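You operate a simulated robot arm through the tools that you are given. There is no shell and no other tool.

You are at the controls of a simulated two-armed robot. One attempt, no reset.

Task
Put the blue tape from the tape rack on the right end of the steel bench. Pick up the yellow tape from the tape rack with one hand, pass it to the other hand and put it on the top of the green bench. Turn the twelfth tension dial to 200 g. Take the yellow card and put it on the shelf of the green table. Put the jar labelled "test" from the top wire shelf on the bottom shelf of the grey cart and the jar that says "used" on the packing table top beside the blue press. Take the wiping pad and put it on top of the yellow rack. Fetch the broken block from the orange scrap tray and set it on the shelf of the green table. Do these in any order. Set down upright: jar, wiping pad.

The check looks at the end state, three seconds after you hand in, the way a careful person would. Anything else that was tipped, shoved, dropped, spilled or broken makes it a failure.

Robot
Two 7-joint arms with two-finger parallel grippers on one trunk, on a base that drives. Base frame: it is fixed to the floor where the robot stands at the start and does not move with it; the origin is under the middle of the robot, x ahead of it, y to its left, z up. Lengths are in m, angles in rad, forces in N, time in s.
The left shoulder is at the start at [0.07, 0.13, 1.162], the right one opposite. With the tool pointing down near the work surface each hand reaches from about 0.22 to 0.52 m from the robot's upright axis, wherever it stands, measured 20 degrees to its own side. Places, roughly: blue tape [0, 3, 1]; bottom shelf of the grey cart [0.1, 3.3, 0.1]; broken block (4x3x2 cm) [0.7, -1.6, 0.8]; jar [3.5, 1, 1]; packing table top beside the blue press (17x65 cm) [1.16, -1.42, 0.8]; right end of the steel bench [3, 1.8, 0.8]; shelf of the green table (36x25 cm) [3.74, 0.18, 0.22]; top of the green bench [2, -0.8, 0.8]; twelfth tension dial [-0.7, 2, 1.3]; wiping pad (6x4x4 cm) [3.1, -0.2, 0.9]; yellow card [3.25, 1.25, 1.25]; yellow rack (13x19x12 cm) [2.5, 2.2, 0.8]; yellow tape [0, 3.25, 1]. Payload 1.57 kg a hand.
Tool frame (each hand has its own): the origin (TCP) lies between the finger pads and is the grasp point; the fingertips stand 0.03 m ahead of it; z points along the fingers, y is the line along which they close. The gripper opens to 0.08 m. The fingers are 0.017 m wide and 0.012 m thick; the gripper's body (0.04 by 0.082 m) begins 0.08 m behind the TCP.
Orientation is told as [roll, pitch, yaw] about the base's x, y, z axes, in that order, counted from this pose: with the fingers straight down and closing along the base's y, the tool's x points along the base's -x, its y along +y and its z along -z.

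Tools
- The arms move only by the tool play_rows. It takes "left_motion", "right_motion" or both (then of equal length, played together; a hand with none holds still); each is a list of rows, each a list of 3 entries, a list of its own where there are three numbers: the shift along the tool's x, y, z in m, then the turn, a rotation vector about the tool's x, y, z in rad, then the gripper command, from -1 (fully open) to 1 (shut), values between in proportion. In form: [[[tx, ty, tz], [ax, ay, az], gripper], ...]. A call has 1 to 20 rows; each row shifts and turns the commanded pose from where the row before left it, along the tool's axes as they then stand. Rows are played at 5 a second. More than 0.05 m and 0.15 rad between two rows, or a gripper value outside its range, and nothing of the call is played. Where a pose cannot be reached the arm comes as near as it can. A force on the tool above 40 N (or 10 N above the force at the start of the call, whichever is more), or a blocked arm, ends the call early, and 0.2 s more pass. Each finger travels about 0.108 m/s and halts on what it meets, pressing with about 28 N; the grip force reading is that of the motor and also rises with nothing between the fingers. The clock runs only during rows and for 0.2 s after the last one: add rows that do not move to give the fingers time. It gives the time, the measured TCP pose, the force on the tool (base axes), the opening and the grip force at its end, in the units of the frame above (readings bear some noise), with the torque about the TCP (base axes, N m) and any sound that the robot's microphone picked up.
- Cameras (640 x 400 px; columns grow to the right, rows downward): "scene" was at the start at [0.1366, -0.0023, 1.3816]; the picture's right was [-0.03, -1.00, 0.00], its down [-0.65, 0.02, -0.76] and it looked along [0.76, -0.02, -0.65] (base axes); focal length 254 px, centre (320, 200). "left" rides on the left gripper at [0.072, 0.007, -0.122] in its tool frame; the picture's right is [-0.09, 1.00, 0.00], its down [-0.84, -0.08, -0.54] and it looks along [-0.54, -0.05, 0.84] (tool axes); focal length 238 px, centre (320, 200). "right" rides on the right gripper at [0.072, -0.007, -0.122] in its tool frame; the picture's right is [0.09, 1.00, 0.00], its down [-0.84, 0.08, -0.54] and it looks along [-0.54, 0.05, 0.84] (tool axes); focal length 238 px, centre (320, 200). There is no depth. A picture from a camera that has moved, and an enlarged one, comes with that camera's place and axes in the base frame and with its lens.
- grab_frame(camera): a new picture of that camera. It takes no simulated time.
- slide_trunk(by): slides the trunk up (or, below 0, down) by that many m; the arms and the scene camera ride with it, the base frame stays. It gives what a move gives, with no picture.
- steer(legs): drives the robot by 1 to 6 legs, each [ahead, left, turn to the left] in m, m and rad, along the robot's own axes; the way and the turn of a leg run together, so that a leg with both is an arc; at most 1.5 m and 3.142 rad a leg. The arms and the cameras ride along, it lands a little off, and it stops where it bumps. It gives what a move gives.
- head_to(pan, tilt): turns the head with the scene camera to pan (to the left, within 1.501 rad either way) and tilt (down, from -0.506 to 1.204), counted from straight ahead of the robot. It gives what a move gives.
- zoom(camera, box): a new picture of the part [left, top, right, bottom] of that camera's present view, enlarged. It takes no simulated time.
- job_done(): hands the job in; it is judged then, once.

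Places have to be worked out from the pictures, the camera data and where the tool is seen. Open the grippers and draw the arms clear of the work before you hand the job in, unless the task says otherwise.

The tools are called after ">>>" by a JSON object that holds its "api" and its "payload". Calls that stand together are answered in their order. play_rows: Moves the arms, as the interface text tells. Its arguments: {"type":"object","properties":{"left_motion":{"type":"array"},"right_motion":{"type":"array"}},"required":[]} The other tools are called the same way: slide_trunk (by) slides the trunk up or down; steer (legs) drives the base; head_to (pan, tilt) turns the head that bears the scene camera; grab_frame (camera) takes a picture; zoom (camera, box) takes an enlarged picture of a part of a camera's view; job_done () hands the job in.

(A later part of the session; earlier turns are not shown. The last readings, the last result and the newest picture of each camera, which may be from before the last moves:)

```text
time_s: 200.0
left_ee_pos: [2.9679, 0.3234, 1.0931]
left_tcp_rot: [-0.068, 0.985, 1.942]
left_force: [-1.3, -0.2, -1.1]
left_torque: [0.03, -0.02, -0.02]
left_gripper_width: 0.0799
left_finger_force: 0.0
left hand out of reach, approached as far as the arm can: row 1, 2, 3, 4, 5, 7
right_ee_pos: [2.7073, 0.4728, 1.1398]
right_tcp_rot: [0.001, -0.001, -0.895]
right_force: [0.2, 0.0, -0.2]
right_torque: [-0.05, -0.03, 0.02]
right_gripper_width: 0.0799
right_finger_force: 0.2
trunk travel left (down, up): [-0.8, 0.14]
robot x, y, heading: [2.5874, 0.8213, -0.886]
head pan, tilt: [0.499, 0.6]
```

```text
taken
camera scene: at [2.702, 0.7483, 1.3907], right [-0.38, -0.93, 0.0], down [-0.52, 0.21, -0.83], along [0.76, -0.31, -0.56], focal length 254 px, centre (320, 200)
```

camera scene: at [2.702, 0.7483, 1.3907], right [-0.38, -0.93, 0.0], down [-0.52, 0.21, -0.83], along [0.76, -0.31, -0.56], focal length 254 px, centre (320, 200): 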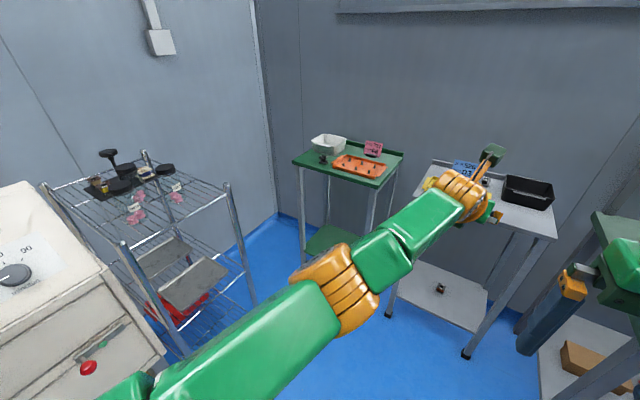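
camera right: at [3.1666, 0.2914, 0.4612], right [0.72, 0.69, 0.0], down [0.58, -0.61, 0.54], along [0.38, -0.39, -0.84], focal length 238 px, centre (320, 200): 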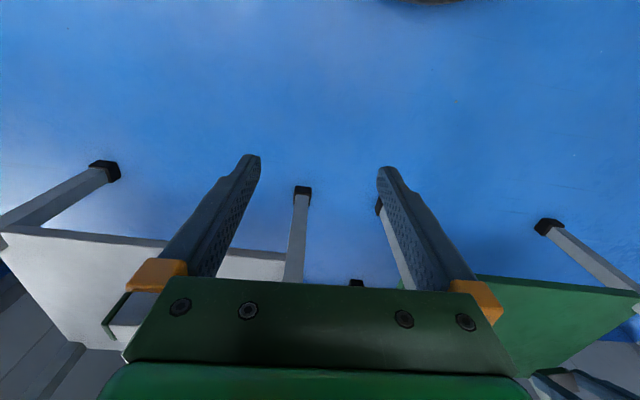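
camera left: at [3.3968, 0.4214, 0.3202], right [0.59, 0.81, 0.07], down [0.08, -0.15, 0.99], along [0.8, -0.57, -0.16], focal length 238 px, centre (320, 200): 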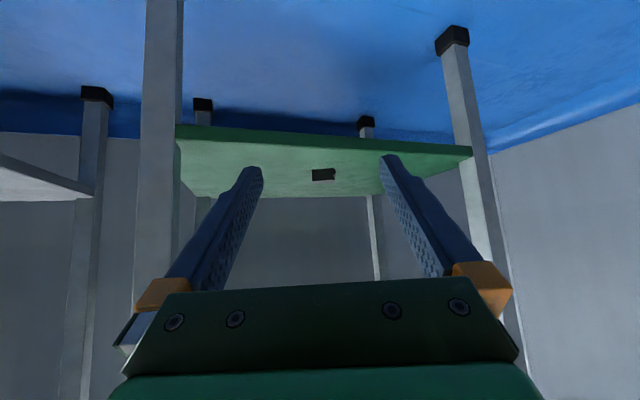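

Now roll the tool clockwise about its own axis.

>>> {"api": "play_rows", "payload": {"left_motion": [[[0, 0, 0], [0, 0, 0.15], -1], [[0, 0, 0], [0, 0, 0.15], -1], [[0, 0, 0], [0, 0, 0.15], -1], [[0, 0, 0], [0, 0, 0.15], -1], [[0, 0, 0], [0, 0, 0.15], -1], [[0, 0, 0], [0, 0, 0.15], -1], [[0, 0, 0], [0, 0, 0.15], -1], [[0, 0, 0], [0, 0, 0.15], -1], [[0, 0, 0], [0, 0, 0], -1]]}}

>>> {"api": "grab_frame", "payload": {"camera": "scene"}}

```text
time_s: 202.0
left_ee_pos: [3.002, 0.334, 0.9771]
left_tcp_rot: [-1.026, 0.699, 1.013]
left_force: [-0.2, 1.0, -0.7]
left_torque: [0.03, 0.0, 0.02]
left_gripper_width: 0.08
left_finger_force: 0.0
left hand out of reach, approached as far as the arm can: row 1, 2, 3, 4, 5, 6, 7, 8
right_ee_pos: [2.7065, 0.4727, 1.1404]
right_tcp_rot: [0.001, -0.003, -0.895]
right_force: [-0.3, 0.0, 0.2]
right_torque: [0.04, 0.04, 0.03]
right_gripper_width: 0.08
right_finger_force: 0.0
trunk travel left (down, up): [-0.8, 0.14]
robot x, y, heading: [2.5861, 0.8185, -0.88]
head pan, tilt: [0.499, 0.6]
```

```text
taken
camera scene: at [2.7019, 0.7483, 1.3908], right [-0.38, -0.93, 0.0], down [-0.52, 0.21, -0.83], along [0.76, -0.31, -0.56], focal length 254 px, centre (320, 200)
```

scene: 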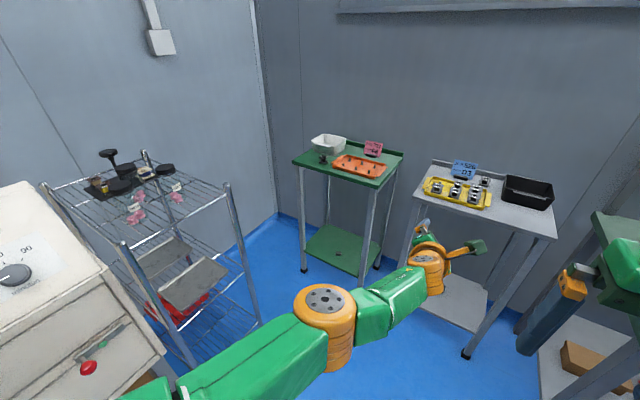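

The elbow joint axis has turned. Now draw the hand straight back toward the body and watch which way the elbow goes.

>>> {"api": "play_rows", "payload": {"left_motion": [[[-0.0093, 0.0117, -0.0344], [0, 0, 0], -1], [[-0.0093, 0.0117, -0.0344], [0, 0, 0], -1], [[-0.0093, 0.0117, -0.0344], [0, 0, 0], -1], [[0, 0, 0], [0, 0, 0], -1]]}}

>>> {"api": "grab_frame", "payload": {"camera": "scene"}}

```text
time_s: 203.0
left_ee_pos: [3.0021, 0.3333, 0.9773]
left_tcp_rot: [-1.028, 0.696, 1.012]
left_force: [0.1, 0.7, 0.5]
left_torque: [0.03, 0.0, -0.01]
left_gripper_width: 0.0801
left_finger_force: 0.1
left hand out of reach, approached as far as the arm can: row 1, 2, 3
right_ee_pos: [2.7065, 0.4732, 1.1402]
right_tcp_rot: [0.002, 0.0, -0.895]
right_force: [0.8, 0.7, 0.1]
right_torque: [-0.01, 0.01, -0.01]
right_gripper_width: 0.0801
right_finger_force: 0.0
trunk travel left (down, up): [-0.8, 0.14]
robot x, y, heading: [2.5838, 0.8181, -0.886]
head pan, tilt: [0.499, 0.6]
```

```text
taken
camera scene: at [2.7021, 0.7482, 1.3907], right [-0.38, -0.93, 0.0], down [-0.52, 0.21, -0.82], along [0.76, -0.31, -0.57], focal length 254 px, centre (320, 200)
```

scene: 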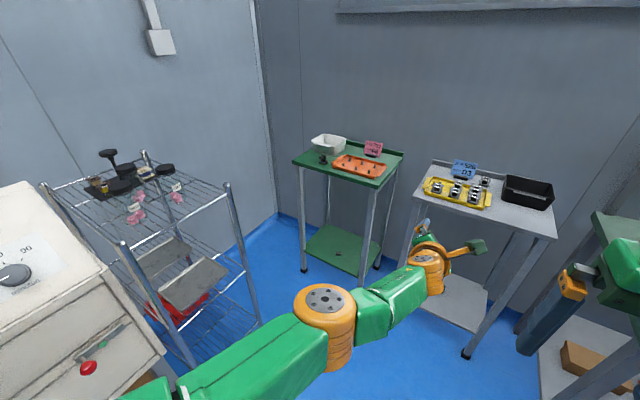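

Joints are at limits here; unwind slightly, then try drawing back again.

>>> {"api": "play_rows", "payload": {"left_motion": [[[0, 0, 0], [0, 0, -0.15], -1], [[0, 0, 0], [0, 0, -0.15], -1], [[0, 0, 0], [0, 0, -0.15], -1], [[-0.005, 0.008, -0.035], [0, 0, 0], -1], [[-0.005, 0.008, -0.035], [0, 0, 0], -1], [[-0.005, 0.008, -0.035], [0, 0, 0], -1], [[0, 0, 0], [0, 0, 0], -1]]}}

>>> {"api": "grab_frame", "payload": {"camera": "scene"}}

```text
time_s: 204.6
left_ee_pos: [3.003, 0.3348, 0.9784]
left_tcp_rot: [-0.664, 1.043, 1.475]
left_force: [-0.6, 0.4, -0.9]
left_torque: [0.01, 0.03, -0.03]
left_gripper_width: 0.0798
left_finger_force: 0.0
left hand out of reach, approached as far as the arm can: row 4, 5, 6
right_ee_pos: [2.7063, 0.4731, 1.141]
right_tcp_rot: [0.002, -0.002, -0.895]
right_force: [0.7, 0.0, -0.7]
right_torque: [0.01, 0.01, -0.01]
right_gripper_width: 0.0801
right_finger_force: 0.1
trunk travel left (down, up): [-0.8, 0.14]
robot x, y, heading: [2.5878, 0.8189, -0.883]
head pan, tilt: [0.499, 0.6]
```

```text
taken
camera scene: at [2.7021, 0.7482, 1.3907], right [-0.38, -0.93, 0.0], down [-0.52, 0.21, -0.82], along [0.76, -0.31, -0.57], focal length 254 px, centre (320, 200)
```

scene: 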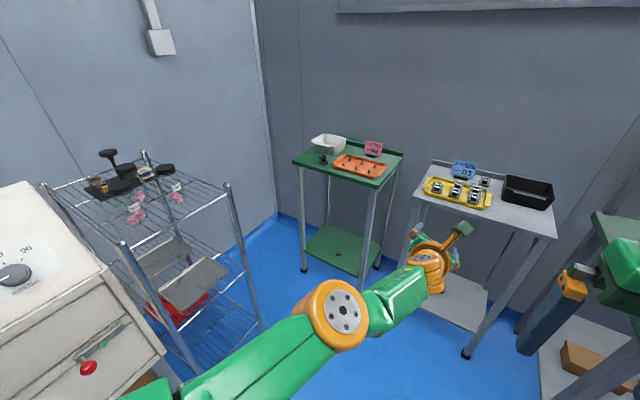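

The arm is at its straight singularity, so a pure pull-back fails. Pull up, back and left instead.

>>> {"api": "play_rows", "payload": {"left_motion": [[[0.018, -0.025, -0.031], [0, 0, 0], -1], [[0.018, -0.025, -0.031], [0, 0, 0], -1], [[0.018, -0.025, -0.031], [0, 0, 0], -1], [[0, 0, 0], [0, 0, 0], -1]]}}

>>> {"api": "grab_frame", "payload": {"camera": "scene"}}

```text
time_s: 205.6
left_ee_pos: [3.0395, 0.334, 1.084]
left_tcp_rot: [-0.665, 1.041, 1.475]
left_force: [-0.1, -0.1, 0.0]
left_torque: [-0.01, 0.02, 0.02]
left_gripper_width: 0.08
left_finger_force: 0.0
left hand out of reach, approached as far as the arm can: row 1, 2, 3
right_ee_pos: [2.7053, 0.4722, 1.1402]
right_tcp_rot: [0.001, -0.003, -0.895]
right_force: [0.4, -0.4, 0.0]
right_torque: [-0.01, 0.04, -0.02]
right_gripper_width: 0.0799
right_finger_force: 0.2
trunk travel left (down, up): [-0.8, 0.14]
robot x, y, heading: [2.5867, 0.8197, -0.884]
head pan, tilt: [0.499, 0.6]
```

```text
taken
camera scene: at [2.7022, 0.748, 1.3907], right [-0.38, -0.93, 0.0], down [-0.52, 0.21, -0.82], along [0.76, -0.31, -0.57], focal length 254 px, centre (320, 200)
```

scene: 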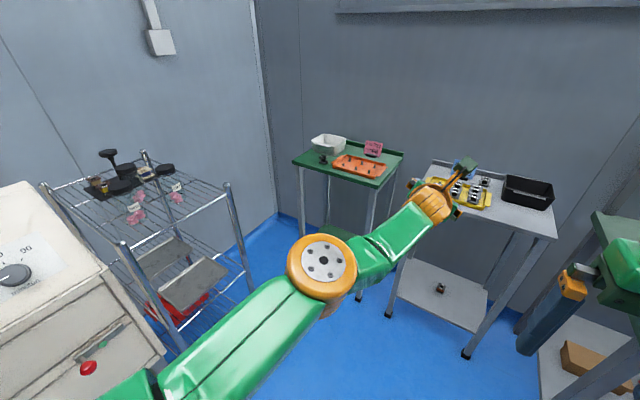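

The elbow now sits slightly outward. Draw back toward the body.

>>> {"api": "play_rows", "payload": {"left_motion": [[[-0.0108, 0.0053, -0.0275], [0, 0, 0], -1], [[-0.0108, 0.0053, -0.0275], [0, 0, 0], -1], [[-0.0108, 0.0053, -0.0275], [0, 0, 0], -1], [[0, 0, 0], [0, 0, 0], -1]]}}

>>> {"api": "grab_frame", "payload": {"camera": "scene"}}

```text
time_s: 206.6
left_ee_pos: [3.0178, 0.3268, 1.0839]
left_tcp_rot: [-0.663, 1.043, 1.475]
left_force: [0.2, -0.2, 0.4]
left_torque: [-0.01, 0.02, -0.02]
left_gripper_width: 0.0802
left_finger_force: 0.1
left hand out of reach, approached as far as the arm can: row 1, 2, 3
right_ee_pos: [2.7067, 0.4727, 1.1405]
right_tcp_rot: [0.002, -0.002, -0.896]
right_force: [0.3, -0.6, -0.1]
right_torque: [0.02, -0.01, 0.0]
right_gripper_width: 0.0796
right_finger_force: 0.1
trunk travel left (down, up): [-0.8, 0.14]
robot x, y, heading: [2.585, 0.8217, -0.886]
head pan, tilt: [0.499, 0.6]
```

```text
taken
camera scene: at [2.7022, 0.7483, 1.3907], right [-0.38, -0.93, 0.0], down [-0.52, 0.21, -0.82], along [0.76, -0.31, -0.57], focal length 254 px, centre (320, 200)
```

scene: 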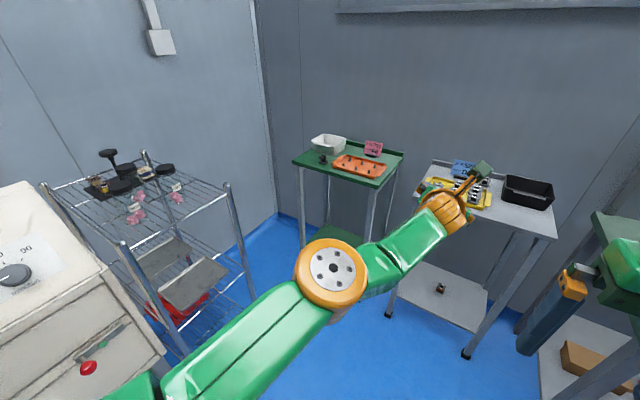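

Move the right hand aside first, then swing the left hand rightward so the elbow can flex outward.

>>> {"api": "play_rows", "payload": {"right_motion": [[[0, -0.04, 0], [0, 0, 0], -1], [[0, -0.04, 0], [0, 0, 0], -1], [[0.02, -0.03, 0], [0, 0, 0], -1], [[0, 0, 0], [0, 0, 0], -1]]}}

>>> {"api": "play_rows", "payload": {"left_motion": [[[0.0, 0.03, 0], [0, 0, 0], -1], [[0.0, 0.03, -0.01], [0, 0, 0], -1], [[0.0, 0.03, -0.01], [0, 0, 0], -1], [[0, 0.02, -0.02], [0, 0, 0], -1], [[0, 0, -0.03], [0, 0, 0], -1], [[0, 0, 0], [0, 0, 0], -1]]}}

>>> {"api": "grab_frame", "payload": {"camera": "scene"}}

```text
time_s: 207.6
left_ee_pos: [3.0181, 0.3263, 1.0847]
left_tcp_rot: [-0.663, 1.041, 1.475]
left_force: [0.6, -0.1, 0.4]
left_torque: [0.0, 0.01, -0.01]
left_gripper_width: 0.0796
left_finger_force: 0.0
right_ee_pos: [2.6073, 0.4205, 1.1388]
right_tcp_rot: [0.002, -0.001, -0.897]
right_force: [0.3, -0.7, -0.5]
right_torque: [-0.01, 0.02, -0.02]
right_gripper_width: 0.0799
right_finger_force: 0.1
trunk travel left (down, up): [-0.8, 0.14]
robot x, y, heading: [2.5857, 0.8233, -0.885]
head pan, tilt: [0.499, 0.6]
```

```text
time_s: 209.0
left_ee_pos: [3.0111, 0.3244, 1.0877]
left_tcp_rot: [-0.666, 1.041, 1.474]
left_force: [0.4, 0.0, 0.3]
left_torque: [0.03, -0.02, 0.02]
left_gripper_width: 0.0803
left_finger_force: 0.0
left hand out of reach, approached as far as the arm can: row 1, 2, 3, 4, 5
right_ee_pos: [2.6054, 0.4217, 1.1401]
right_tcp_rot: [0.001, -0.002, -0.896]
right_force: [-0.1, 0.3, 0.5]
right_torque: [0.01, 0.03, 0.01]
right_gripper_width: 0.0799
right_finger_force: 0.0
trunk travel left (down, up): [-0.8, 0.14]
robot x, y, heading: [2.5847, 0.8182, -0.889]
head pan, tilt: [0.499, 0.6]
```

```text
taken
camera scene: at [2.7022, 0.7481, 1.3907], right [-0.38, -0.93, 0.0], down [-0.52, 0.21, -0.82], along [0.76, -0.31, -0.57], focal length 254 px, centre (320, 200)
```

scene: 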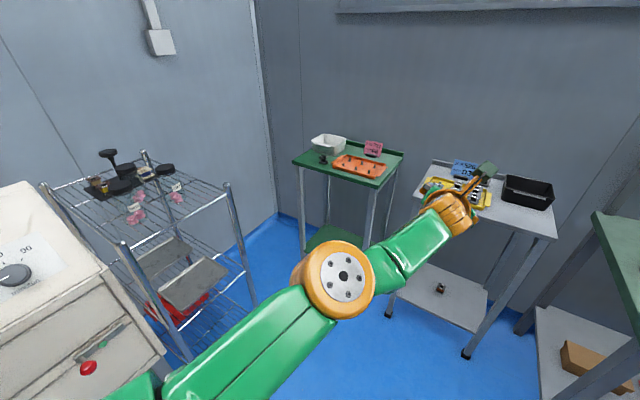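

Unwind the roll further to free the wrist, then try the rightward swing again.

>>> {"api": "play_rows", "payload": {"left_motion": [[[0, 0, 0], [0, 0, -0.15], -1], [[0, 0, 0], [0, 0, -0.15], -1], [[0, 0, 0], [0, 0, -0.15], -1], [[0, 0, 0], [0, 0, -0.15], -1], [[0, 0, 0], [0, 0, -0.15], -1], [[0, 0, 0], [0, 0, -0.15], -1], [[0, 0, 0], [0, 0, -0.15], -1], [[0, 0, 0], [0, 0, -0.15], -1], [[0, 0, 0], [0, 0, 0], -1]]}}

>>> {"api": "grab_frame", "payload": {"camera": "scene"}}

```text
time_s: 211.0
left_ee_pos: [3.0115, 0.3235, 1.0854]
left_tcp_rot: [1.05, 0.647, -2.833]
left_force: [0.2, -0.3, -1.1]
left_torque: [0.01, -0.04, 0.01]
left_gripper_width: 0.0802
left_finger_force: 0.1
right_ee_pos: [2.6058, 0.4201, 1.1398]
right_tcp_rot: [0.001, -0.002, -0.895]
right_force: [0.6, 0.3, 0.4]
right_torque: [-0.01, 0.02, 0.02]
right_gripper_width: 0.0801
right_finger_force: 0.0
trunk travel left (down, up): [-0.8, 0.14]
robot x, y, heading: [2.5868, 0.8231, -0.885]
head pan, tilt: [0.499, 0.6]
```

```text
taken
camera scene: at [2.7021, 0.7482, 1.3907], right [-0.38, -0.93, 0.0], down [-0.52, 0.21, -0.82], along [0.76, -0.31, -0.57], focal length 254 px, centre (320, 200)
```

scene: 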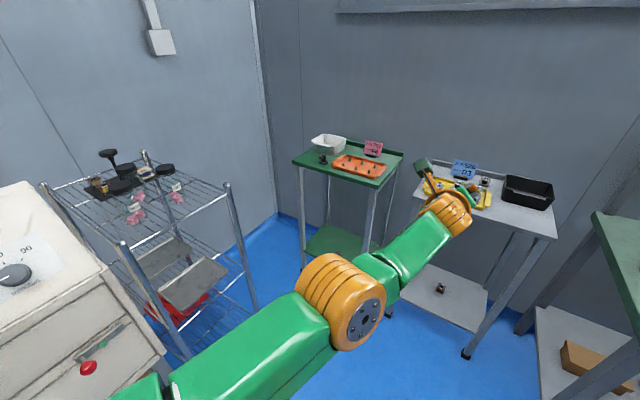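

I understand the fold now: roll back clockwise so the elbow axis is vertical, then fold by swinging the hand right while letting the tool turn with it.

>>> {"api": "play_rows", "payload": {"left_motion": [[[0, 0, 0], [0, 0, 0.15], -1], [[0, 0, 0], [0, 0, 0.15], -1], [[0, 0, 0], [0, 0, 0.15], -1], [[0, 0, 0], [0, 0, 0.15], -1], [[0, 0, 0], [0, 0, 0.15], -1], [[0, 0, 0], [0, 0, 0.15], -1], [[0, 0, 0], [0, 0, 0.15], -1], [[0, 0, 0], [0, 0, 0.15], -1], [[0.0052, 0.0307, -0.0126], [-0.0864, 0.031, 0.0397], -1], [[0.0052, 0.0307, -0.0126], [-0.0864, 0.031, 0.0397], -1], [[0.0052, 0.0307, -0.0126], [-0.0864, 0.031, 0.0397], -1], [[0.0052, 0.0307, -0.0126], [-0.0864, 0.031, 0.0397], -1], [[0, 0, 0], [0, 0, 0], -1]]}}

>>> {"api": "grab_frame", "payload": {"camera": "scene"}}

```text
time_s: 213.8
left_ee_pos: [2.9018, 0.3046, 1.0857]
left_tcp_rot: [-0.663, 1.039, 1.076]
left_force: [-0.7, 0.1, 0.0]
left_torque: [0.01, 0.02, -0.01]
left_gripper_width: 0.0799
left_finger_force: 0.1
left hand out of reach, approached as far as the arm can: row 9, 10
right_ee_pos: [2.6054, 0.4197, 1.1398]
right_tcp_rot: [0.001, -0.001, -0.894]
right_force: [1.1, 0.3, -0.3]
right_torque: [0.0, 0.0, 0.01]
right_gripper_width: 0.0799
right_finger_force: 0.0
trunk travel left (down, up): [-0.8, 0.14]
robot x, y, heading: [2.5861, 0.8195, -0.889]
head pan, tilt: [0.499, 0.6]
```

```text
taken
camera scene: at [2.7018, 0.7478, 1.3907], right [-0.38, -0.93, 0.0], down [-0.52, 0.21, -0.83], along [0.76, -0.31, -0.56], focal length 254 px, centre (320, 200)
```

scene: 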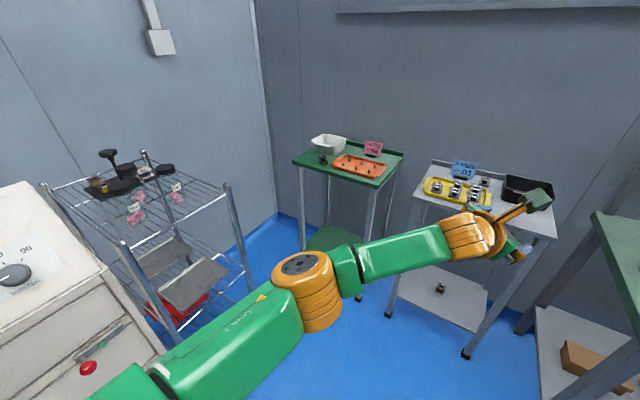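

Excellent, the elbow is folding outward again. Pull the hand back toward the body.

>>> {"api": "play_rows", "payload": {"left_motion": [[[-0.0114, 0.0103, -0.0329], [0, 0, 0], -1], [[-0.0114, 0.0103, -0.0329], [0, 0, 0], -1], [[-0.0114, 0.0103, -0.0329], [0, 0, 0], -1], [[-0.0114, 0.0103, -0.0329], [0, 0, 0], -1], [[0, 0, 0], [0, 0, 0], -1]]}}

>>> {"api": "grab_frame", "payload": {"camera": "scene"}}

```text
time_s: 215.0
left_ee_pos: [2.8463, 0.4401, 1.0868]
left_tcp_rot: [-0.663, 1.04, 1.078]
left_force: [-0.2, -0.8, -0.1]
left_torque: [0.01, -0.01, 0.01]
left_gripper_width: 0.0801
left_finger_force: 0.0
right_ee_pos: [2.6065, 0.4209, 1.1408]
right_tcp_rot: [0.002, -0.003, -0.897]
right_force: [0.2, -0.2, 0.7]
right_torque: [0.02, -0.01, 0.01]
right_gripper_width: 0.0801
right_finger_force: 0.0
trunk travel left (down, up): [-0.8, 0.14]
robot x, y, heading: [2.5861, 0.8171, -0.884]
head pan, tilt: [0.499, 0.6]
```

```text
taken
camera scene: at [2.7021, 0.7479, 1.3907], right [-0.38, -0.93, 0.0], down [-0.52, 0.21, -0.82], along [0.76, -0.31, -0.57], focal length 254 px, centre (320, 200)
```

scene: 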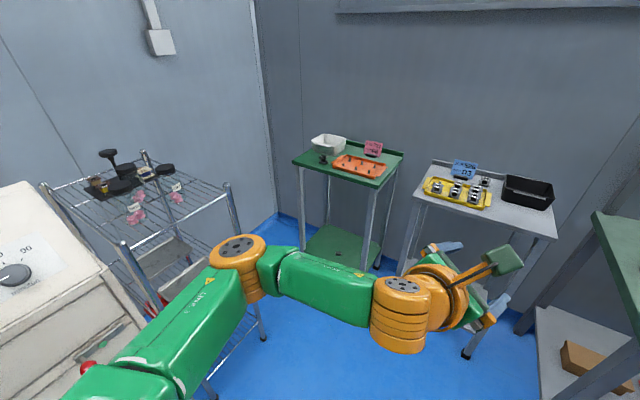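

Elbow is back out. Now untilt the tool to vertical.

>>> {"api": "play_rows", "payload": {"left_motion": [[[0, 0, 0], [-0.0473, -0.1317, 0], -1], [[0, 0, 0], [-0.0473, -0.1317, 0], -1], [[0, 0, 0], [-0.0473, -0.1317, 0], -1], [[0, 0, 0], [-0.0473, -0.1317, 0], -1], [[0, 0, 0], [-0.0473, -0.1317, 0], -1], [[0, 0, 0], [-0.0473, -0.1317, 0], -1], [[0, 0, 0], [-0.0473, -0.1317, 0], -1], [[0, 0, 0], [-0.0473, -0.1317, 0], -1], [[0, 0, 0], [-0.014, -0.039, 0], -1], [[0, 0, 0], [0, 0, 0], -1]]}}

>>> {"api": "grab_frame", "payload": {"camera": "scene"}}

```text
time_s: 217.2
left_ee_pos: [2.8535, 0.4867, 1.0778]
left_tcp_rot: [-0.032, 0.084, 1.466]
left_force: [0.4, 0.3, 0.2]
left_torque: [-0.03, -0.01, -0.01]
left_gripper_width: 0.0798
left_finger_force: 0.0
left hand out of reach, approached as far as the arm can: row 7, 8, 9
right_ee_pos: [2.6076, 0.4211, 1.1402]
right_tcp_rot: [0.001, -0.001, -0.896]
right_force: [-0.1, -0.5, -0.2]
right_torque: [0.02, -0.04, 0.03]
right_gripper_width: 0.0797
right_finger_force: 0.0
trunk travel left (down, up): [-0.8, 0.14]
robot x, y, heading: [2.5876, 0.8157, -0.884]
head pan, tilt: [0.499, 0.6]
```

```text
taken
camera scene: at [2.7019, 0.7482, 1.3907], right [-0.38, -0.93, 0.0], down [-0.52, 0.21, -0.83], along [0.76, -0.31, -0.56], focal length 254 px, centre (320, 200)
```

scene: 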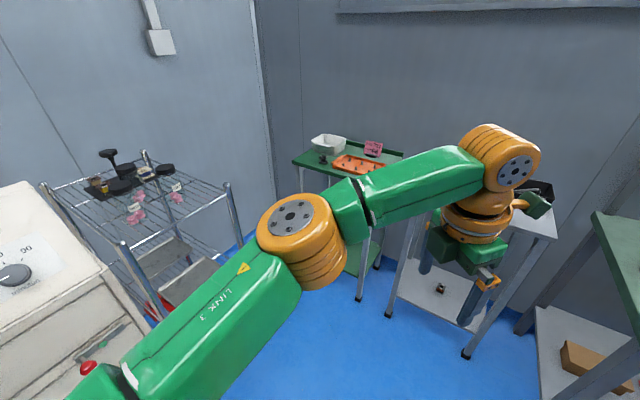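

Move the hand a bit left, then unwind the wrist yaw.

>>> {"api": "play_rows", "payload": {"left_motion": [[[-0.0237, -0.0234, 0], [0, 0, 0], -1], [[-0.0237, -0.0234, 0], [0, 0, 0], -1], [[-0.0237, -0.0234, 0], [0, 0, 0], -1], [[0, 0, 0], [0, 0, -0.15], -1], [[0, 0, 0], [0, 0, -0.15], -1], [[0, 0, 0], [0, 0, -0.15], -1], [[0, 0, 0], [0, 0, -0.15], -1], [[0, 0, 0], [0, 0, -0.15], -1], [[0, 0, 0], [0, 0, -0.15], -1], [[0, 0, 0], [0, 0, -0.15], -1], [[0, 0, 0], [0, 0, -0.15], -1], [[0, 0, 0], [0, 0, -0.15], -1], [[0, 0, 0], [0, 0, -0.15], -1], [[0, 0, 0], [0, 0, -0.15], -1], [[0, 0, 0], [0, 0, -0.15], -1], [[0, 0, 0], [0, 0, -0.15], -1], [[0, 0, 0], [0, 0, -0.15], -1], [[0, 0, 0], [0, 0, -0.15], -1], [[0, 0, 0], [0, 0, -0.15], -1]]}}

>>> {"api": "grab_frame", "payload": {"camera": "scene"}}

```text
time_s: 221.2
left_ee_pos: [2.9208, 0.5445, 1.0732]
left_tcp_rot: [0.079, -0.039, -2.414]
left_force: [-0.1, 1.4, -1.1]
left_torque: [-0.01, -0.03, 0.02]
left_gripper_width: 0.0801
left_finger_force: 0.2
left hand out of reach, approached as far as the arm can: row 3
right_ee_pos: [2.6069, 0.4209, 1.1398]
right_tcp_rot: [0.002, -0.001, -0.896]
right_force: [-0.5, 0.5, -0.2]
right_torque: [-0.05, 0.0, -0.01]
right_gripper_width: 0.08
right_finger_force: 0.1
trunk travel left (down, up): [-0.8, 0.14]
robot x, y, heading: [2.5893, 0.8213, -0.885]
head pan, tilt: [0.499, 0.6]
```

```text
taken
camera scene: at [2.7021, 0.7482, 1.3907], right [-0.38, -0.93, 0.0], down [-0.52, 0.21, -0.82], along [0.76, -0.31, -0.57], focal length 254 px, centre (320, 200)
```

scene: 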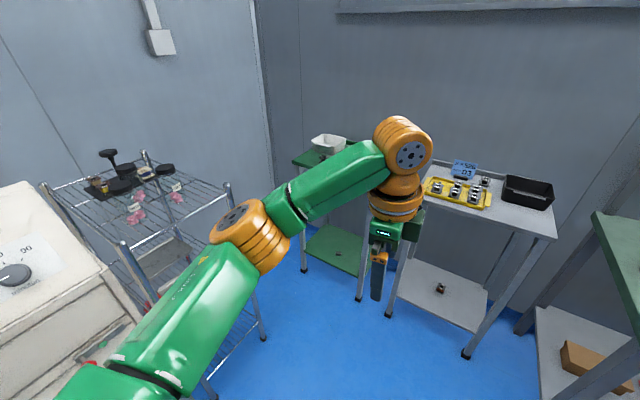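

Nearly home. Finish unwinding and level the tool.

>>> {"api": "play_rows", "payload": {"left_motion": [[[0, 0, 0], [0, 0, -0.15], -1], [[0, 0, 0], [0, 0, -0.15], -1], [[0, 0, 0], [0, 0, -0.15], -1], [[0, 0, 0], [0, 0, -0.15], -1], [[0, 0, 0], [0, 0, -0.15], -1], [[0, 0, 0], [0, 0, -0.15], -1], [[0, 0, 0], [0, 0, -0.15], -1], [[0, 0, 0], [0, 0, -0.15], -1], [[0, 0, 0], [0, 0, -0.15], -1], [[0, 0, 0], [0, 0, -0.15], -1], [[0, 0, 0], [-0.036, 0.08, 0], -1], [[0, 0, -0.04], [0, 0, 0], -1], [[0.02, 0, -0.03], [0, 0, 0], -1], [[0, 0, 0], [0, 0, 0], -1]]}}

>>> {"api": "grab_frame", "payload": {"camera": "scene"}}

```text
time_s: 224.2
left_ee_pos: [2.9104, 0.5594, 1.1446]
left_tcp_rot: [0.002, -0.003, -0.916]
left_force: [0.1, 0.7, -0.1]
left_torque: [0.04, 0.04, -0.01]
left_gripper_width: 0.0797
left_finger_force: 0.1
right_ee_pos: [2.6066, 0.4205, 1.14]
right_tcp_rot: [0.003, -0.003, -0.897]
right_force: [-0.4, 0.4, -0.8]
right_torque: [0.02, 0.0, 0.01]
right_gripper_width: 0.0801
right_finger_force: 0.0
trunk travel left (down, up): [-0.8, 0.14]
robot x, y, heading: [2.5866, 0.8218, -0.879]
head pan, tilt: [0.499, 0.6]
```

```text
taken
camera scene: at [2.7026, 0.7478, 1.3907], right [-0.38, -0.93, 0.0], down [-0.52, 0.21, -0.82], along [0.76, -0.31, -0.57], focal length 254 px, centre (320, 200)
```

scene: 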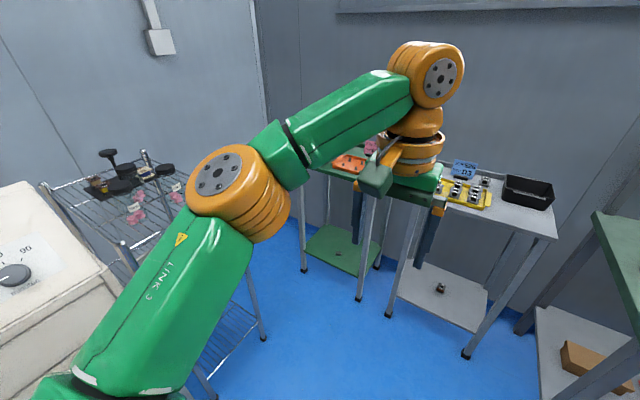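

The left arm is fully restored. Now turn toward the cabinet to look at the yellow card and the jars.

>>> {"api": "steer", "payload": {"legs": [[-0.03, -0.15, 0], [0, 0, 1.52]]}}

>>> {"api": "head_to", "payload": {"pan": 0.0, "tilt": 0.25}}

>>> {"api": "grab_frame", "payload": {"camera": "scene"}}

>>> {"api": "head_to", "payload": {"pan": -0.35, "tilt": 0.3}}

>>> {"api": "grab_frame", "payload": {"camera": "scene"}}

```text
time_s: 229.4
left_ee_pos: [2.7188, 1.0632, 1.1449]
left_tcp_rot: [0.003, -0.003, 0.629]
left_force: [-0.1, -0.3, -0.9]
left_torque: [0.01, 0.0, 0.02]
left_gripper_width: 0.0803
left_finger_force: 0.1
right_ee_pos: [2.8496, 0.7571, 1.1408]
right_tcp_rot: [0.002, -0.001, 0.648]
right_force: [-0.3, -0.2, -0.2]
right_torque: [0.01, -0.01, 0.01]
right_gripper_width: 0.08
right_finger_force: 0.1
trunk travel left (down, up): [-0.8, 0.14]
robot x, y, heading: [2.4479, 0.7433, 0.66]
head pan, tilt: [0.499, 0.6]
```

```text
time_s: 230.3
left_ee_pos: [2.7199, 1.0637, 1.1452]
left_tcp_rot: [0.0, -0.003, 0.629]
left_force: [-0.4, 0.5, 0.3]
left_torque: [-0.02, 0.0, 0.01]
left_gripper_width: 0.0799
left_finger_force: 0.1
right_ee_pos: [2.8504, 0.7555, 1.1402]
right_tcp_rot: [0.003, -0.002, 0.65]
right_force: [0.4, 0.0, 0.3]
right_torque: [-0.01, -0.02, -0.01]
right_gripper_width: 0.08
right_finger_force: 0.0
trunk travel left (down, up): [-0.8, 0.14]
robot x, y, heading: [2.4482, 0.7465, 0.653]
head pan, tilt: [0.0, 0.25]
```

```text
taken
camera scene: at [2.5649, 0.836, 1.4229], right [0.61, -0.79, 0.0], down [-0.2, -0.15, -0.97], along [0.77, 0.59, -0.25], focal length 254 px, centre (320, 200)
```

scene: 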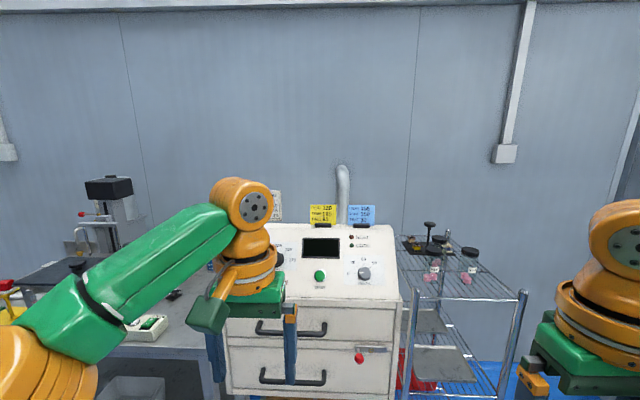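

```text
time_s: 231.1
left_ee_pos: [2.7195, 1.0637, 1.1446]
left_tcp_rot: [0.003, -0.003, 0.629]
left_force: [-0.2, -0.3, -0.5]
left_torque: [0.0, 0.02, -0.02]
left_gripper_width: 0.0801
left_finger_force: 0.2
right_ee_pos: [2.8505, 0.7568, 1.1398]
right_tcp_rot: [0.001, -0.002, 0.649]
right_force: [0.5, 0.5, 0.8]
right_torque: [0.0, -0.02, 0.05]
right_gripper_width: 0.0799
right_finger_force: 0.0
trunk travel left (down, up): [-0.8, 0.14]
robot x, y, heading: [2.4488, 0.7448, 0.656]
head pan, tilt: [-0.351, 0.3]
```

```text
taken
camera scene: at [2.5802, 0.8071, 1.4182], right [0.3, -0.95, 0.0], down [-0.28, -0.09, -0.96], along [0.91, 0.29, -0.3], focal length 254 px, centre (320, 200)
```

scene: 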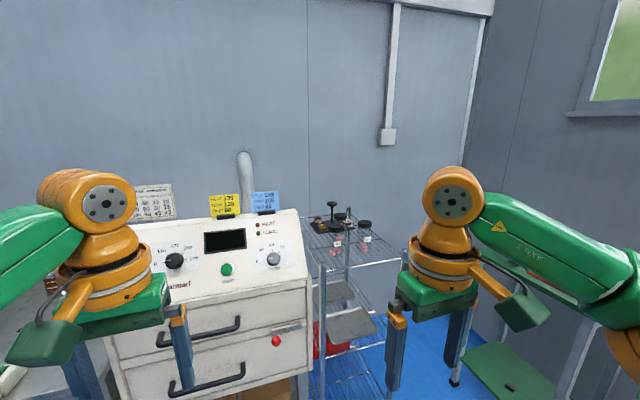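

>>> {"api": "zoom", "payload": {"camera": "scene", "box": [190, 170, 310, 250]}}

>>> {"api": "zoom", "payload": {"camera": "scene", "box": [290, 180, 410, 280]}}

```text
5.00 times, centred on (250, 210) of scene
camera zoom: at [2.5802, 0.8071, 1.4182], right [0.3, -0.95, 0.0], down [-0.28, -0.09, -0.96], along [0.91, 0.29, -0.3], focal length 1269 px, centre (670, 150)
```

zoom: 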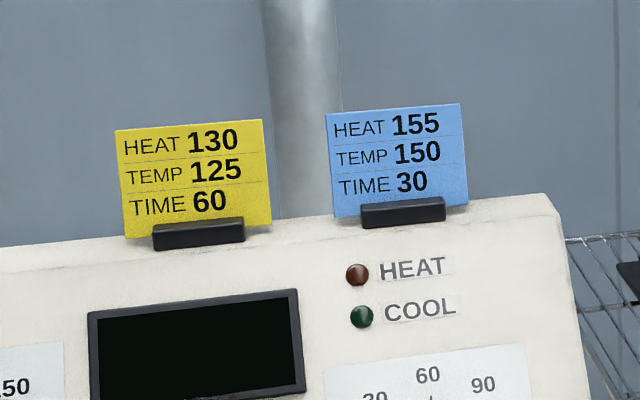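

```text
4.00 times, centred on (350, 230) of scene
camera zoom: at [2.5802, 0.8071, 1.4182], right [0.3, -0.95, 0.0], down [-0.28, -0.09, -0.96], along [0.91, 0.29, -0.3], focal length 1015 px, centre (200, 80)
```

zoom: 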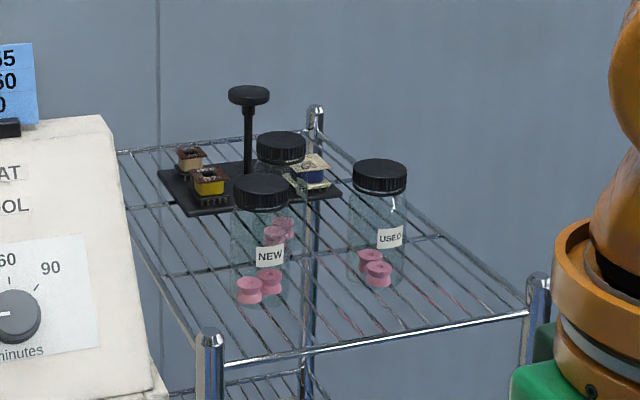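

The card stands in a clip on the cabinet top; jars NEW, (hidden) and USED stand on the wire shelf. I raise the trunk 0.14 and approach to measure the card better.

>>> {"api": "slide_trunk", "payload": {"by": 0.14}}

>>> {"api": "steer", "payload": {"legs": [[0.33, -0.144, -0.015]]}}

>>> {"api": "head_to", "payload": {"pan": 0.0, "tilt": 0.45}}

>>> {"api": "grab_frame", "payload": {"camera": "scene"}}

>>> {"api": "grab_frame", "payload": {"camera": "left"}}

>>> {"api": "grab_frame", "payload": {"camera": "right"}}

```text
time_s: 232.8
left_ee_pos: [2.7178, 1.0626, 1.2845]
left_tcp_rot: [0.001, -0.003, 0.628]
left_force: [0.1, -0.4, 0.5]
left_torque: [0.03, 0.01, -0.01]
left_gripper_width: 0.08
left_finger_force: 0.0
right_ee_pos: [2.8497, 0.7568, 1.2807]
right_tcp_rot: [0.003, -0.002, 0.65]
right_force: [-0.3, 0.2, 0.2]
right_torque: [0.01, 0.0, 0.03]
right_gripper_width: 0.0801
right_finger_force: 0.0
trunk travel left (down, up): [-0.94, 0.0]
robot x, y, heading: [2.4516, 0.7487, 0.658]
head pan, tilt: [-0.351, 0.3]
```

```text
time_s: 235.2
left_ee_pos: [3.0764, 1.1437, 1.286]
left_tcp_rot: [0.0, -0.005, 0.61]
left_force: [0.4, 0.8, 1.0]
left_torque: [0.0, -0.02, 0.0]
left_gripper_width: 0.08
left_finger_force: 0.0
right_ee_pos: [3.2027, 0.8352, 1.2816]
right_tcp_rot: [0.0, -0.005, 0.631]
right_force: [-1.0, 0.5, 0.6]
right_torque: [0.02, 0.01, -0.01]
right_gripper_width: 0.08
right_finger_force: 0.0
trunk travel left (down, up): [-0.94, 0.0]
robot x, y, heading: [2.8069, 0.8367, 0.644]
head pan, tilt: [-0.351, 0.3]
```

```text
time_s: 236.0
left_ee_pos: [3.0805, 1.146, 1.2837]
left_tcp_rot: [0.004, -0.001, 0.613]
left_force: [-0.1, 0.1, -0.4]
left_torque: [0.05, 0.01, -0.03]
left_gripper_width: 0.0802
left_finger_force: 0.1
right_ee_pos: [3.2048, 0.8367, 1.2806]
right_tcp_rot: [0.001, -0.002, 0.632]
right_force: [0.5, 0.2, -0.6]
right_torque: [0.01, 0.05, -0.03]
right_gripper_width: 0.0801
right_finger_force: 0.1
trunk travel left (down, up): [-0.94, 0.0]
robot x, y, heading: [2.8078, 0.8338, 0.642]
head pan, tilt: [0.0, 0.45]
```

```text
taken
camera scene: at [2.9206, 0.9201, 1.5443], right [0.6, -0.8, 0.0], down [-0.35, -0.26, -0.9], along [0.72, 0.54, -0.44], focal length 254 px, centre (320, 200)
```

scene: 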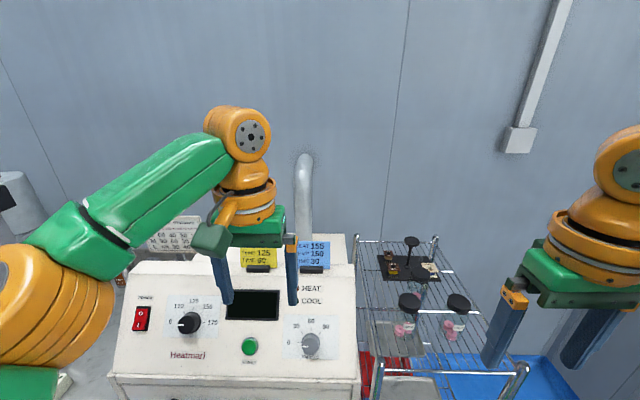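

```text
taken
camera left: at [3.0185, 1.1092, 1.4083], right [-0.5, 0.87, 0.0], down [0.73, 0.41, 0.54], along [0.47, 0.27, -0.84], focal length 238 px, centre (320, 200)
```

left: 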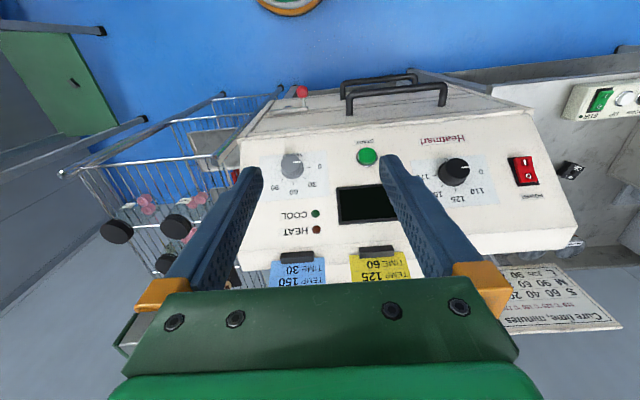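

```text
taken
camera right: at [3.1523, 0.7886, 1.4007], right [-0.66, 0.75, 0.0], down [0.63, 0.56, 0.54], along [0.41, 0.36, -0.84], focal length 238 px, centre (320, 200)
```

right: 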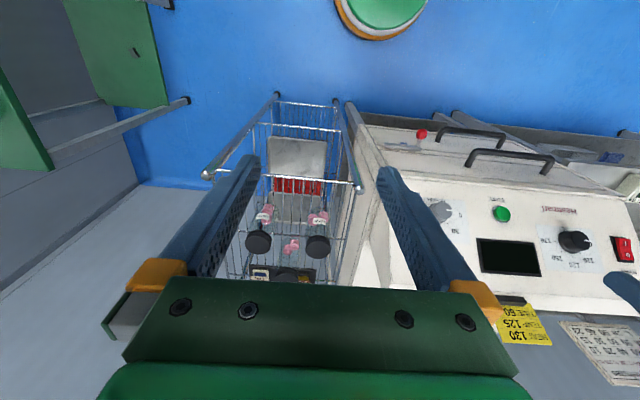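

Card clip triangulates to (3.23, 1.343), card spanning z≈1.11–1.195. I need to be ~0.19 m closer; check how much room the base has near the cabinet legs.

>>> {"api": "head_to", "payload": {"pan": 0.0, "tilt": 1.2}}

>>> {"api": "grab_frame", "payload": {"camera": "scene"}}

```text
time_s: 237.1
left_ee_pos: [3.0801, 1.1435, 1.2847]
left_tcp_rot: [0.0, -0.002, 0.612]
left_force: [-0.3, -0.3, 0.4]
left_torque: [-0.01, 0.0, 0.01]
left_gripper_width: 0.0801
left_finger_force: 0.1
right_ee_pos: [3.2054, 0.8363, 1.2796]
right_tcp_rot: [0.003, -0.002, 0.631]
right_force: [-0.5, 0.6, 0.0]
right_torque: [0.0, 0.01, -0.03]
right_gripper_width: 0.0802
right_finger_force: 0.0
trunk travel left (down, up): [-0.94, 0.0]
robot x, y, heading: [2.805, 0.8368, 0.639]
head pan, tilt: [0.0, 1.201]
```

```text
taken
camera scene: at [2.8917, 0.8986, 1.4862], right [0.6, -0.8, 0.0], down [-0.75, -0.56, -0.36], along [0.29, 0.22, -0.93], focal length 254 px, centre (320, 200)
```

scene: 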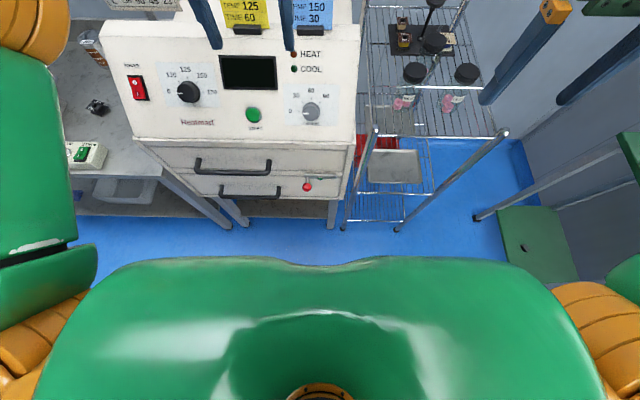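

The legs are at 0.50 m ahead and the chest only reaches 0.145, so a 0.18 m approach is fine. First rotate the left tool 90° so the fingers close front-to-back on the card.

>>> {"api": "play_rows", "payload": {"left_motion": [[[0, 0, 0], [0, 0, 0.14], -1], [[0, 0, 0], [0, 0, 0.14], -1], [[0, 0, 0], [0, 0, 0.14], -1], [[0, 0, 0], [0, 0, 0.14], -1], [[0, 0, 0], [0, 0, 0.14], -1], [[0, 0, 0], [0, 0, 0.14], -1], [[0, 0, 0], [0, 0, 0.14], -1], [[0, 0, 0], [0, 0, 0.14], -1], [[0, 0, 0], [0, 0, 0.14], -1], [[0, 0, 0], [0, 0, 0.14], -1], [[0, 0, 0], [0, 0, 0.14], -1], [[0, 0, 0], [0, 0, 0], -1]]}}

>>> {"api": "steer", "payload": {"legs": [[0.12, 0.0, 0]]}}

>>> {"api": "head_to", "payload": {"pan": 0.2, "tilt": 0.75}}

>>> {"api": "grab_frame", "payload": {"camera": "scene"}}

>>> {"api": "grab_frame", "payload": {"camera": "left"}}

>>> {"api": "grab_frame", "payload": {"camera": "right"}}

```text
time_s: 239.7
left_ee_pos: [3.0811, 1.1451, 1.2834]
left_tcp_rot: [0.004, 0.003, -0.931]
left_force: [-0.4, -0.1, 0.0]
left_torque: [-0.01, 0.01, -0.03]
left_gripper_width: 0.08
left_finger_force: 0.0
right_ee_pos: [3.2064, 0.8356, 1.279]
right_tcp_rot: [0.003, -0.002, 0.632]
right_force: [0.0, -0.2, 0.3]
right_torque: [0.03, 0.02, 0.01]
right_gripper_width: 0.0801
right_finger_force: 0.0
trunk travel left (down, up): [-0.94, 0.0]
robot x, y, heading: [2.8057, 0.8307, 0.641]
head pan, tilt: [0.0, 1.201]
```

```text
time_s: 240.9
left_ee_pos: [3.1709, 1.2125, 1.2864]
left_tcp_rot: [0.007, 0.001, -0.93]
left_force: [0.0, -0.1, 0.7]
left_torque: [0.03, 0.0, -0.04]
left_gripper_width: 0.0803
left_finger_force: 0.1
right_ee_pos: [3.2966, 0.9046, 1.2831]
right_tcp_rot: [0.002, -0.01, 0.632]
right_force: [0.0, 0.3, -0.2]
right_torque: [0.04, -0.02, -0.01]
right_gripper_width: 0.0802
right_finger_force: 0.1
trunk travel left (down, up): [-0.94, 0.0]
robot x, y, heading: [2.901, 0.9067, 0.641]
head pan, tilt: [0.0, 1.201]
```

```text
time_s: 241.8
left_ee_pos: [3.1766, 1.2175, 1.2839]
left_tcp_rot: [0.001, 0.002, -0.929]
left_force: [-0.5, 0.3, 0.3]
left_torque: [-0.01, -0.04, -0.04]
left_gripper_width: 0.0798
left_finger_force: 0.2
right_ee_pos: [3.3034, 0.909, 1.2806]
right_tcp_rot: [0.0, -0.001, 0.632]
right_force: [0.5, -0.1, 0.3]
right_torque: [-0.01, 0.0, 0.02]
right_gripper_width: 0.0801
right_finger_force: 0.2
trunk travel left (down, up): [-0.94, 0.0]
robot x, y, heading: [2.9008, 0.9072, 0.638]
head pan, tilt: [0.201, 0.75]
```

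```text
taken
camera scene: at [2.9997, 0.9997, 1.5176], right [0.75, -0.67, 0.0], down [-0.46, -0.51, -0.73], along [0.49, 0.54, -0.68], focal length 254 px, centre (320, 200)
```

scene: 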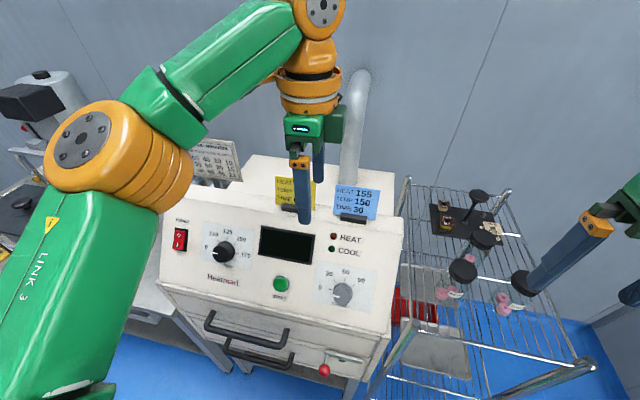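

```text
taken
camera left: at [3.1412, 1.2791, 1.4082], right [0.85, 0.52, 0.0], down [0.44, -0.72, 0.54], along [0.28, -0.46, -0.84], focal length 238 px, centre (320, 200)
```

left: 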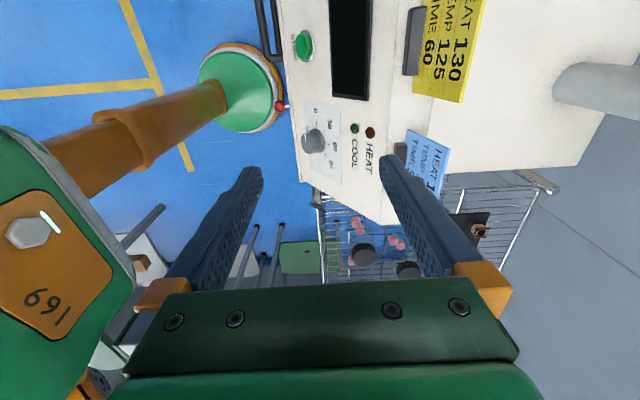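

```text
taken
camera right: at [3.2498, 0.8612, 1.4004], right [-0.66, 0.75, 0.0], down [0.63, 0.56, 0.54], along [0.41, 0.36, -0.84], focal length 238 px, centre (320, 200)
```

right: 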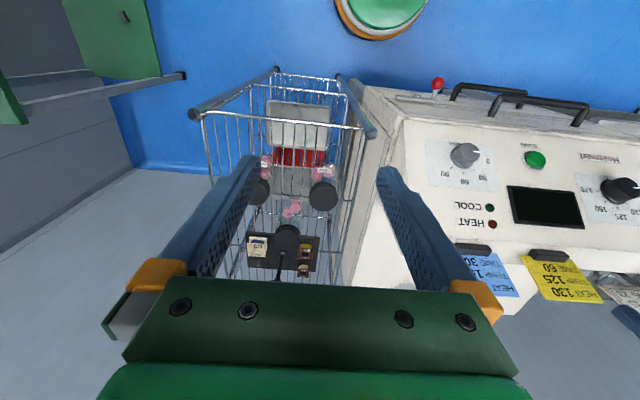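

Everything is clear. Approach 7 cm more, then shift the hand over the card.

>>> {"api": "steer", "payload": {"legs": [[0.07, 0.0, 0]]}}

>>> {"api": "play_rows", "payload": {"left_motion": [[[0.035, 0.015, 0], [0, 0, 0], -1], [[0.034, 0.015, 0], [0, 0, 0], -1], [[0, 0, 0], [0, 0, 0], -1], [[0, 0, 0], [0, 0, 0], -1]]}}

>>> {"api": "grab_frame", "payload": {"camera": "left"}}

>>> {"api": "grab_frame", "payload": {"camera": "scene"}}

>>> {"api": "grab_frame", "payload": {"camera": "right"}}

```text
time_s: 242.8
left_ee_pos: [3.2235, 1.2517, 1.2896]
left_tcp_rot: [0.013, 0.002, -0.929]
left_force: [-0.9, -0.7, -0.1]
left_torque: [0.07, -0.04, -0.02]
left_gripper_width: 0.0802
left_finger_force: 0.0
right_ee_pos: [3.3479, 0.9431, 1.2834]
right_tcp_rot: [0.002, -0.013, 0.631]
right_force: [-1.5, -1.2, 0.3]
right_torque: [0.02, -0.06, 0.04]
right_gripper_width: 0.0797
right_finger_force: 0.0
trunk travel left (down, up): [-0.94, 0.0]
robot x, y, heading: [2.9565, 0.9459, 0.643]
head pan, tilt: [0.201, 0.75]
```

```text
time_s: 243.8
left_ee_pos: [3.2164, 1.3314, 1.2858]
left_tcp_rot: [0.001, 0.0, -0.93]
left_force: [0.2, -0.4, 0.2]
left_torque: [-0.01, 0.02, -0.02]
left_gripper_width: 0.0802
left_finger_force: 0.0
right_ee_pos: [3.3589, 0.9502, 1.2799]
right_tcp_rot: [0.001, -0.002, 0.63]
right_force: [0.7, 0.2, -0.2]
right_torque: [-0.01, 0.02, 0.02]
right_gripper_width: 0.0799
right_finger_force: 0.0
trunk travel left (down, up): [-0.94, 0.0]
robot x, y, heading: [2.9563, 0.9485, 0.638]
head pan, tilt: [0.201, 0.75]
```

```text
taken
camera left: at [3.1805, 1.3934, 1.409], right [0.85, 0.52, 0.0], down [0.44, -0.72, 0.54], along [0.28, -0.46, -0.84], focal length 238 px, centre (320, 200)
```

left: 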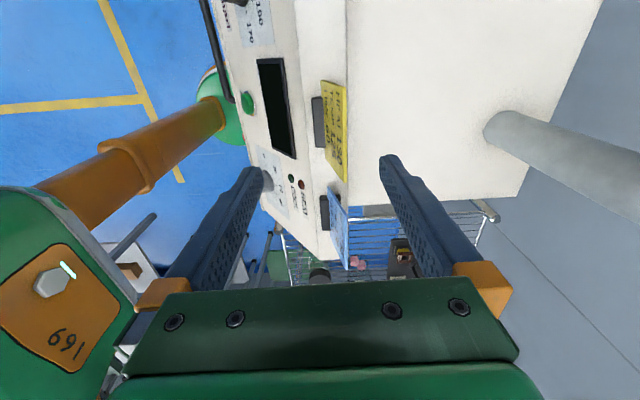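

```text
taken
camera scene: at [3.0561, 1.0407, 1.5177], right [0.75, -0.67, 0.0], down [-0.46, -0.51, -0.73], along [0.49, 0.55, -0.68], focal length 254 px, centre (320, 200)
```

scene: 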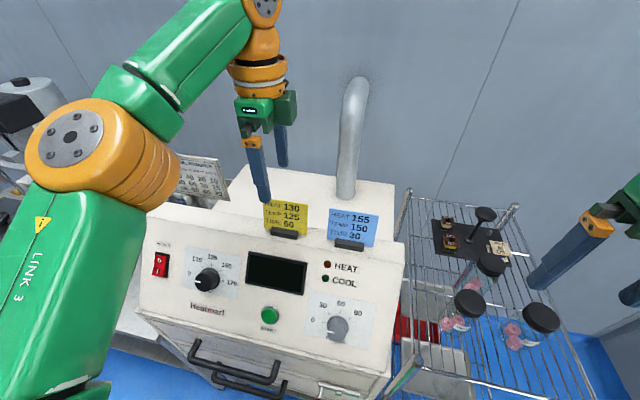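

```text
taken
camera right: at [3.3061, 0.902, 1.4002], right [-0.66, 0.75, 0.0], down [0.63, 0.55, 0.54], along [0.41, 0.36, -0.84], focal length 238 px, centre (320, 200)
```

right: 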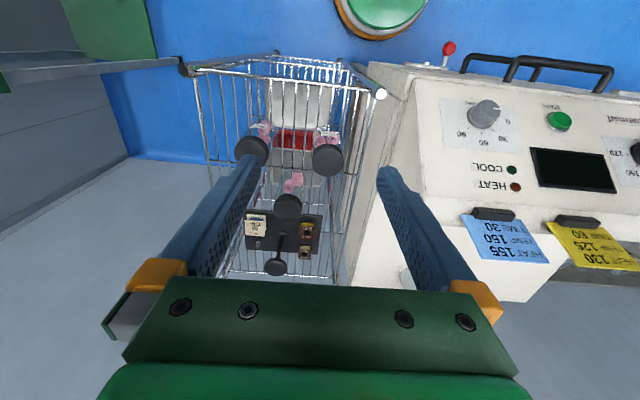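

The card's top edge is about 2.5 cm ahead of the TCP, well aligned. Shift and lower to grip height.

>>> {"api": "play_rows", "payload": {"left_motion": [[[0.0066, 0.025, 0], [0, 0, 0], -0.6], [[0, 0, 0.03], [0, 0, 0], -0.6], [[0, 0, 0.03], [0, 0, 0], -0.6], [[0, 0, 0], [0, 0, 0], -0.6], [[0, 0, 0], [0, 0, 0], -0.6]]}}

>>> {"api": "grab_frame", "payload": {"camera": "left"}}

>>> {"api": "zoom", "payload": {"camera": "scene", "box": [200, 130, 360, 260]}}

```text
time_s: 245.0
left_ee_pos: [3.2208, 1.3354, 1.2242]
left_tcp_rot: [0.003, 0.001, -0.931]
left_force: [-0.2, 0.0, 0.7]
left_torque: [0.0, -0.02, 0.0]
left_gripper_width: 0.0639
left_finger_force: 0.0
left hand out of reach, approached as far as the arm can: row 1
right_ee_pos: [3.3565, 0.949, 1.2803]
right_tcp_rot: [0.002, -0.003, 0.633]
right_force: [-0.3, 0.7, 0.2]
right_torque: [0.04, 0.0, 0.0]
right_gripper_width: 0.0797
right_finger_force: 0.0
trunk travel left (down, up): [-0.94, 0.0]
robot x, y, heading: [2.9592, 0.9461, 0.642]
head pan, tilt: [0.201, 0.75]
```

```text
taken
camera left: at [3.1846, 1.3982, 1.3472], right [0.85, 0.52, 0.0], down [0.44, -0.72, 0.54], along [0.28, -0.46, -0.84], focal length 238 px, centre (320, 200)
```

left: 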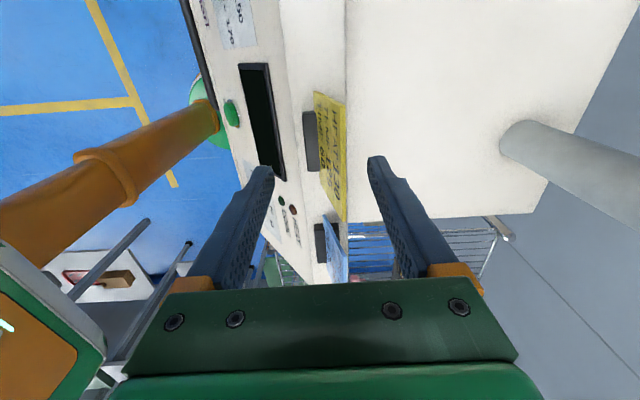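

```text
3.08 times, centred on (280, 195) of scene
camera zoom: at [3.054, 1.0393, 1.5179], right [0.75, -0.67, 0.0], down [-0.45, -0.51, -0.73], along [0.49, 0.55, -0.68], focal length 781 px, centre (443, 215)
```

zoom: 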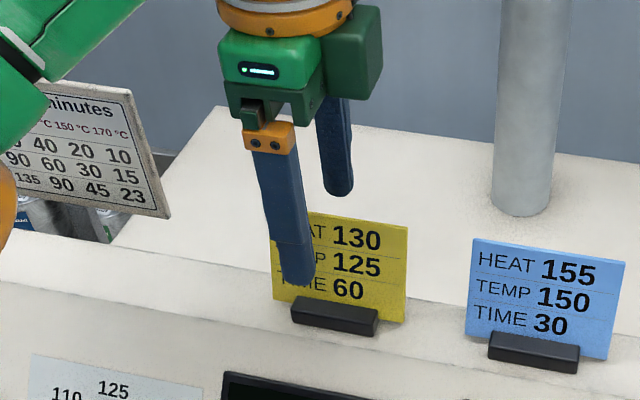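

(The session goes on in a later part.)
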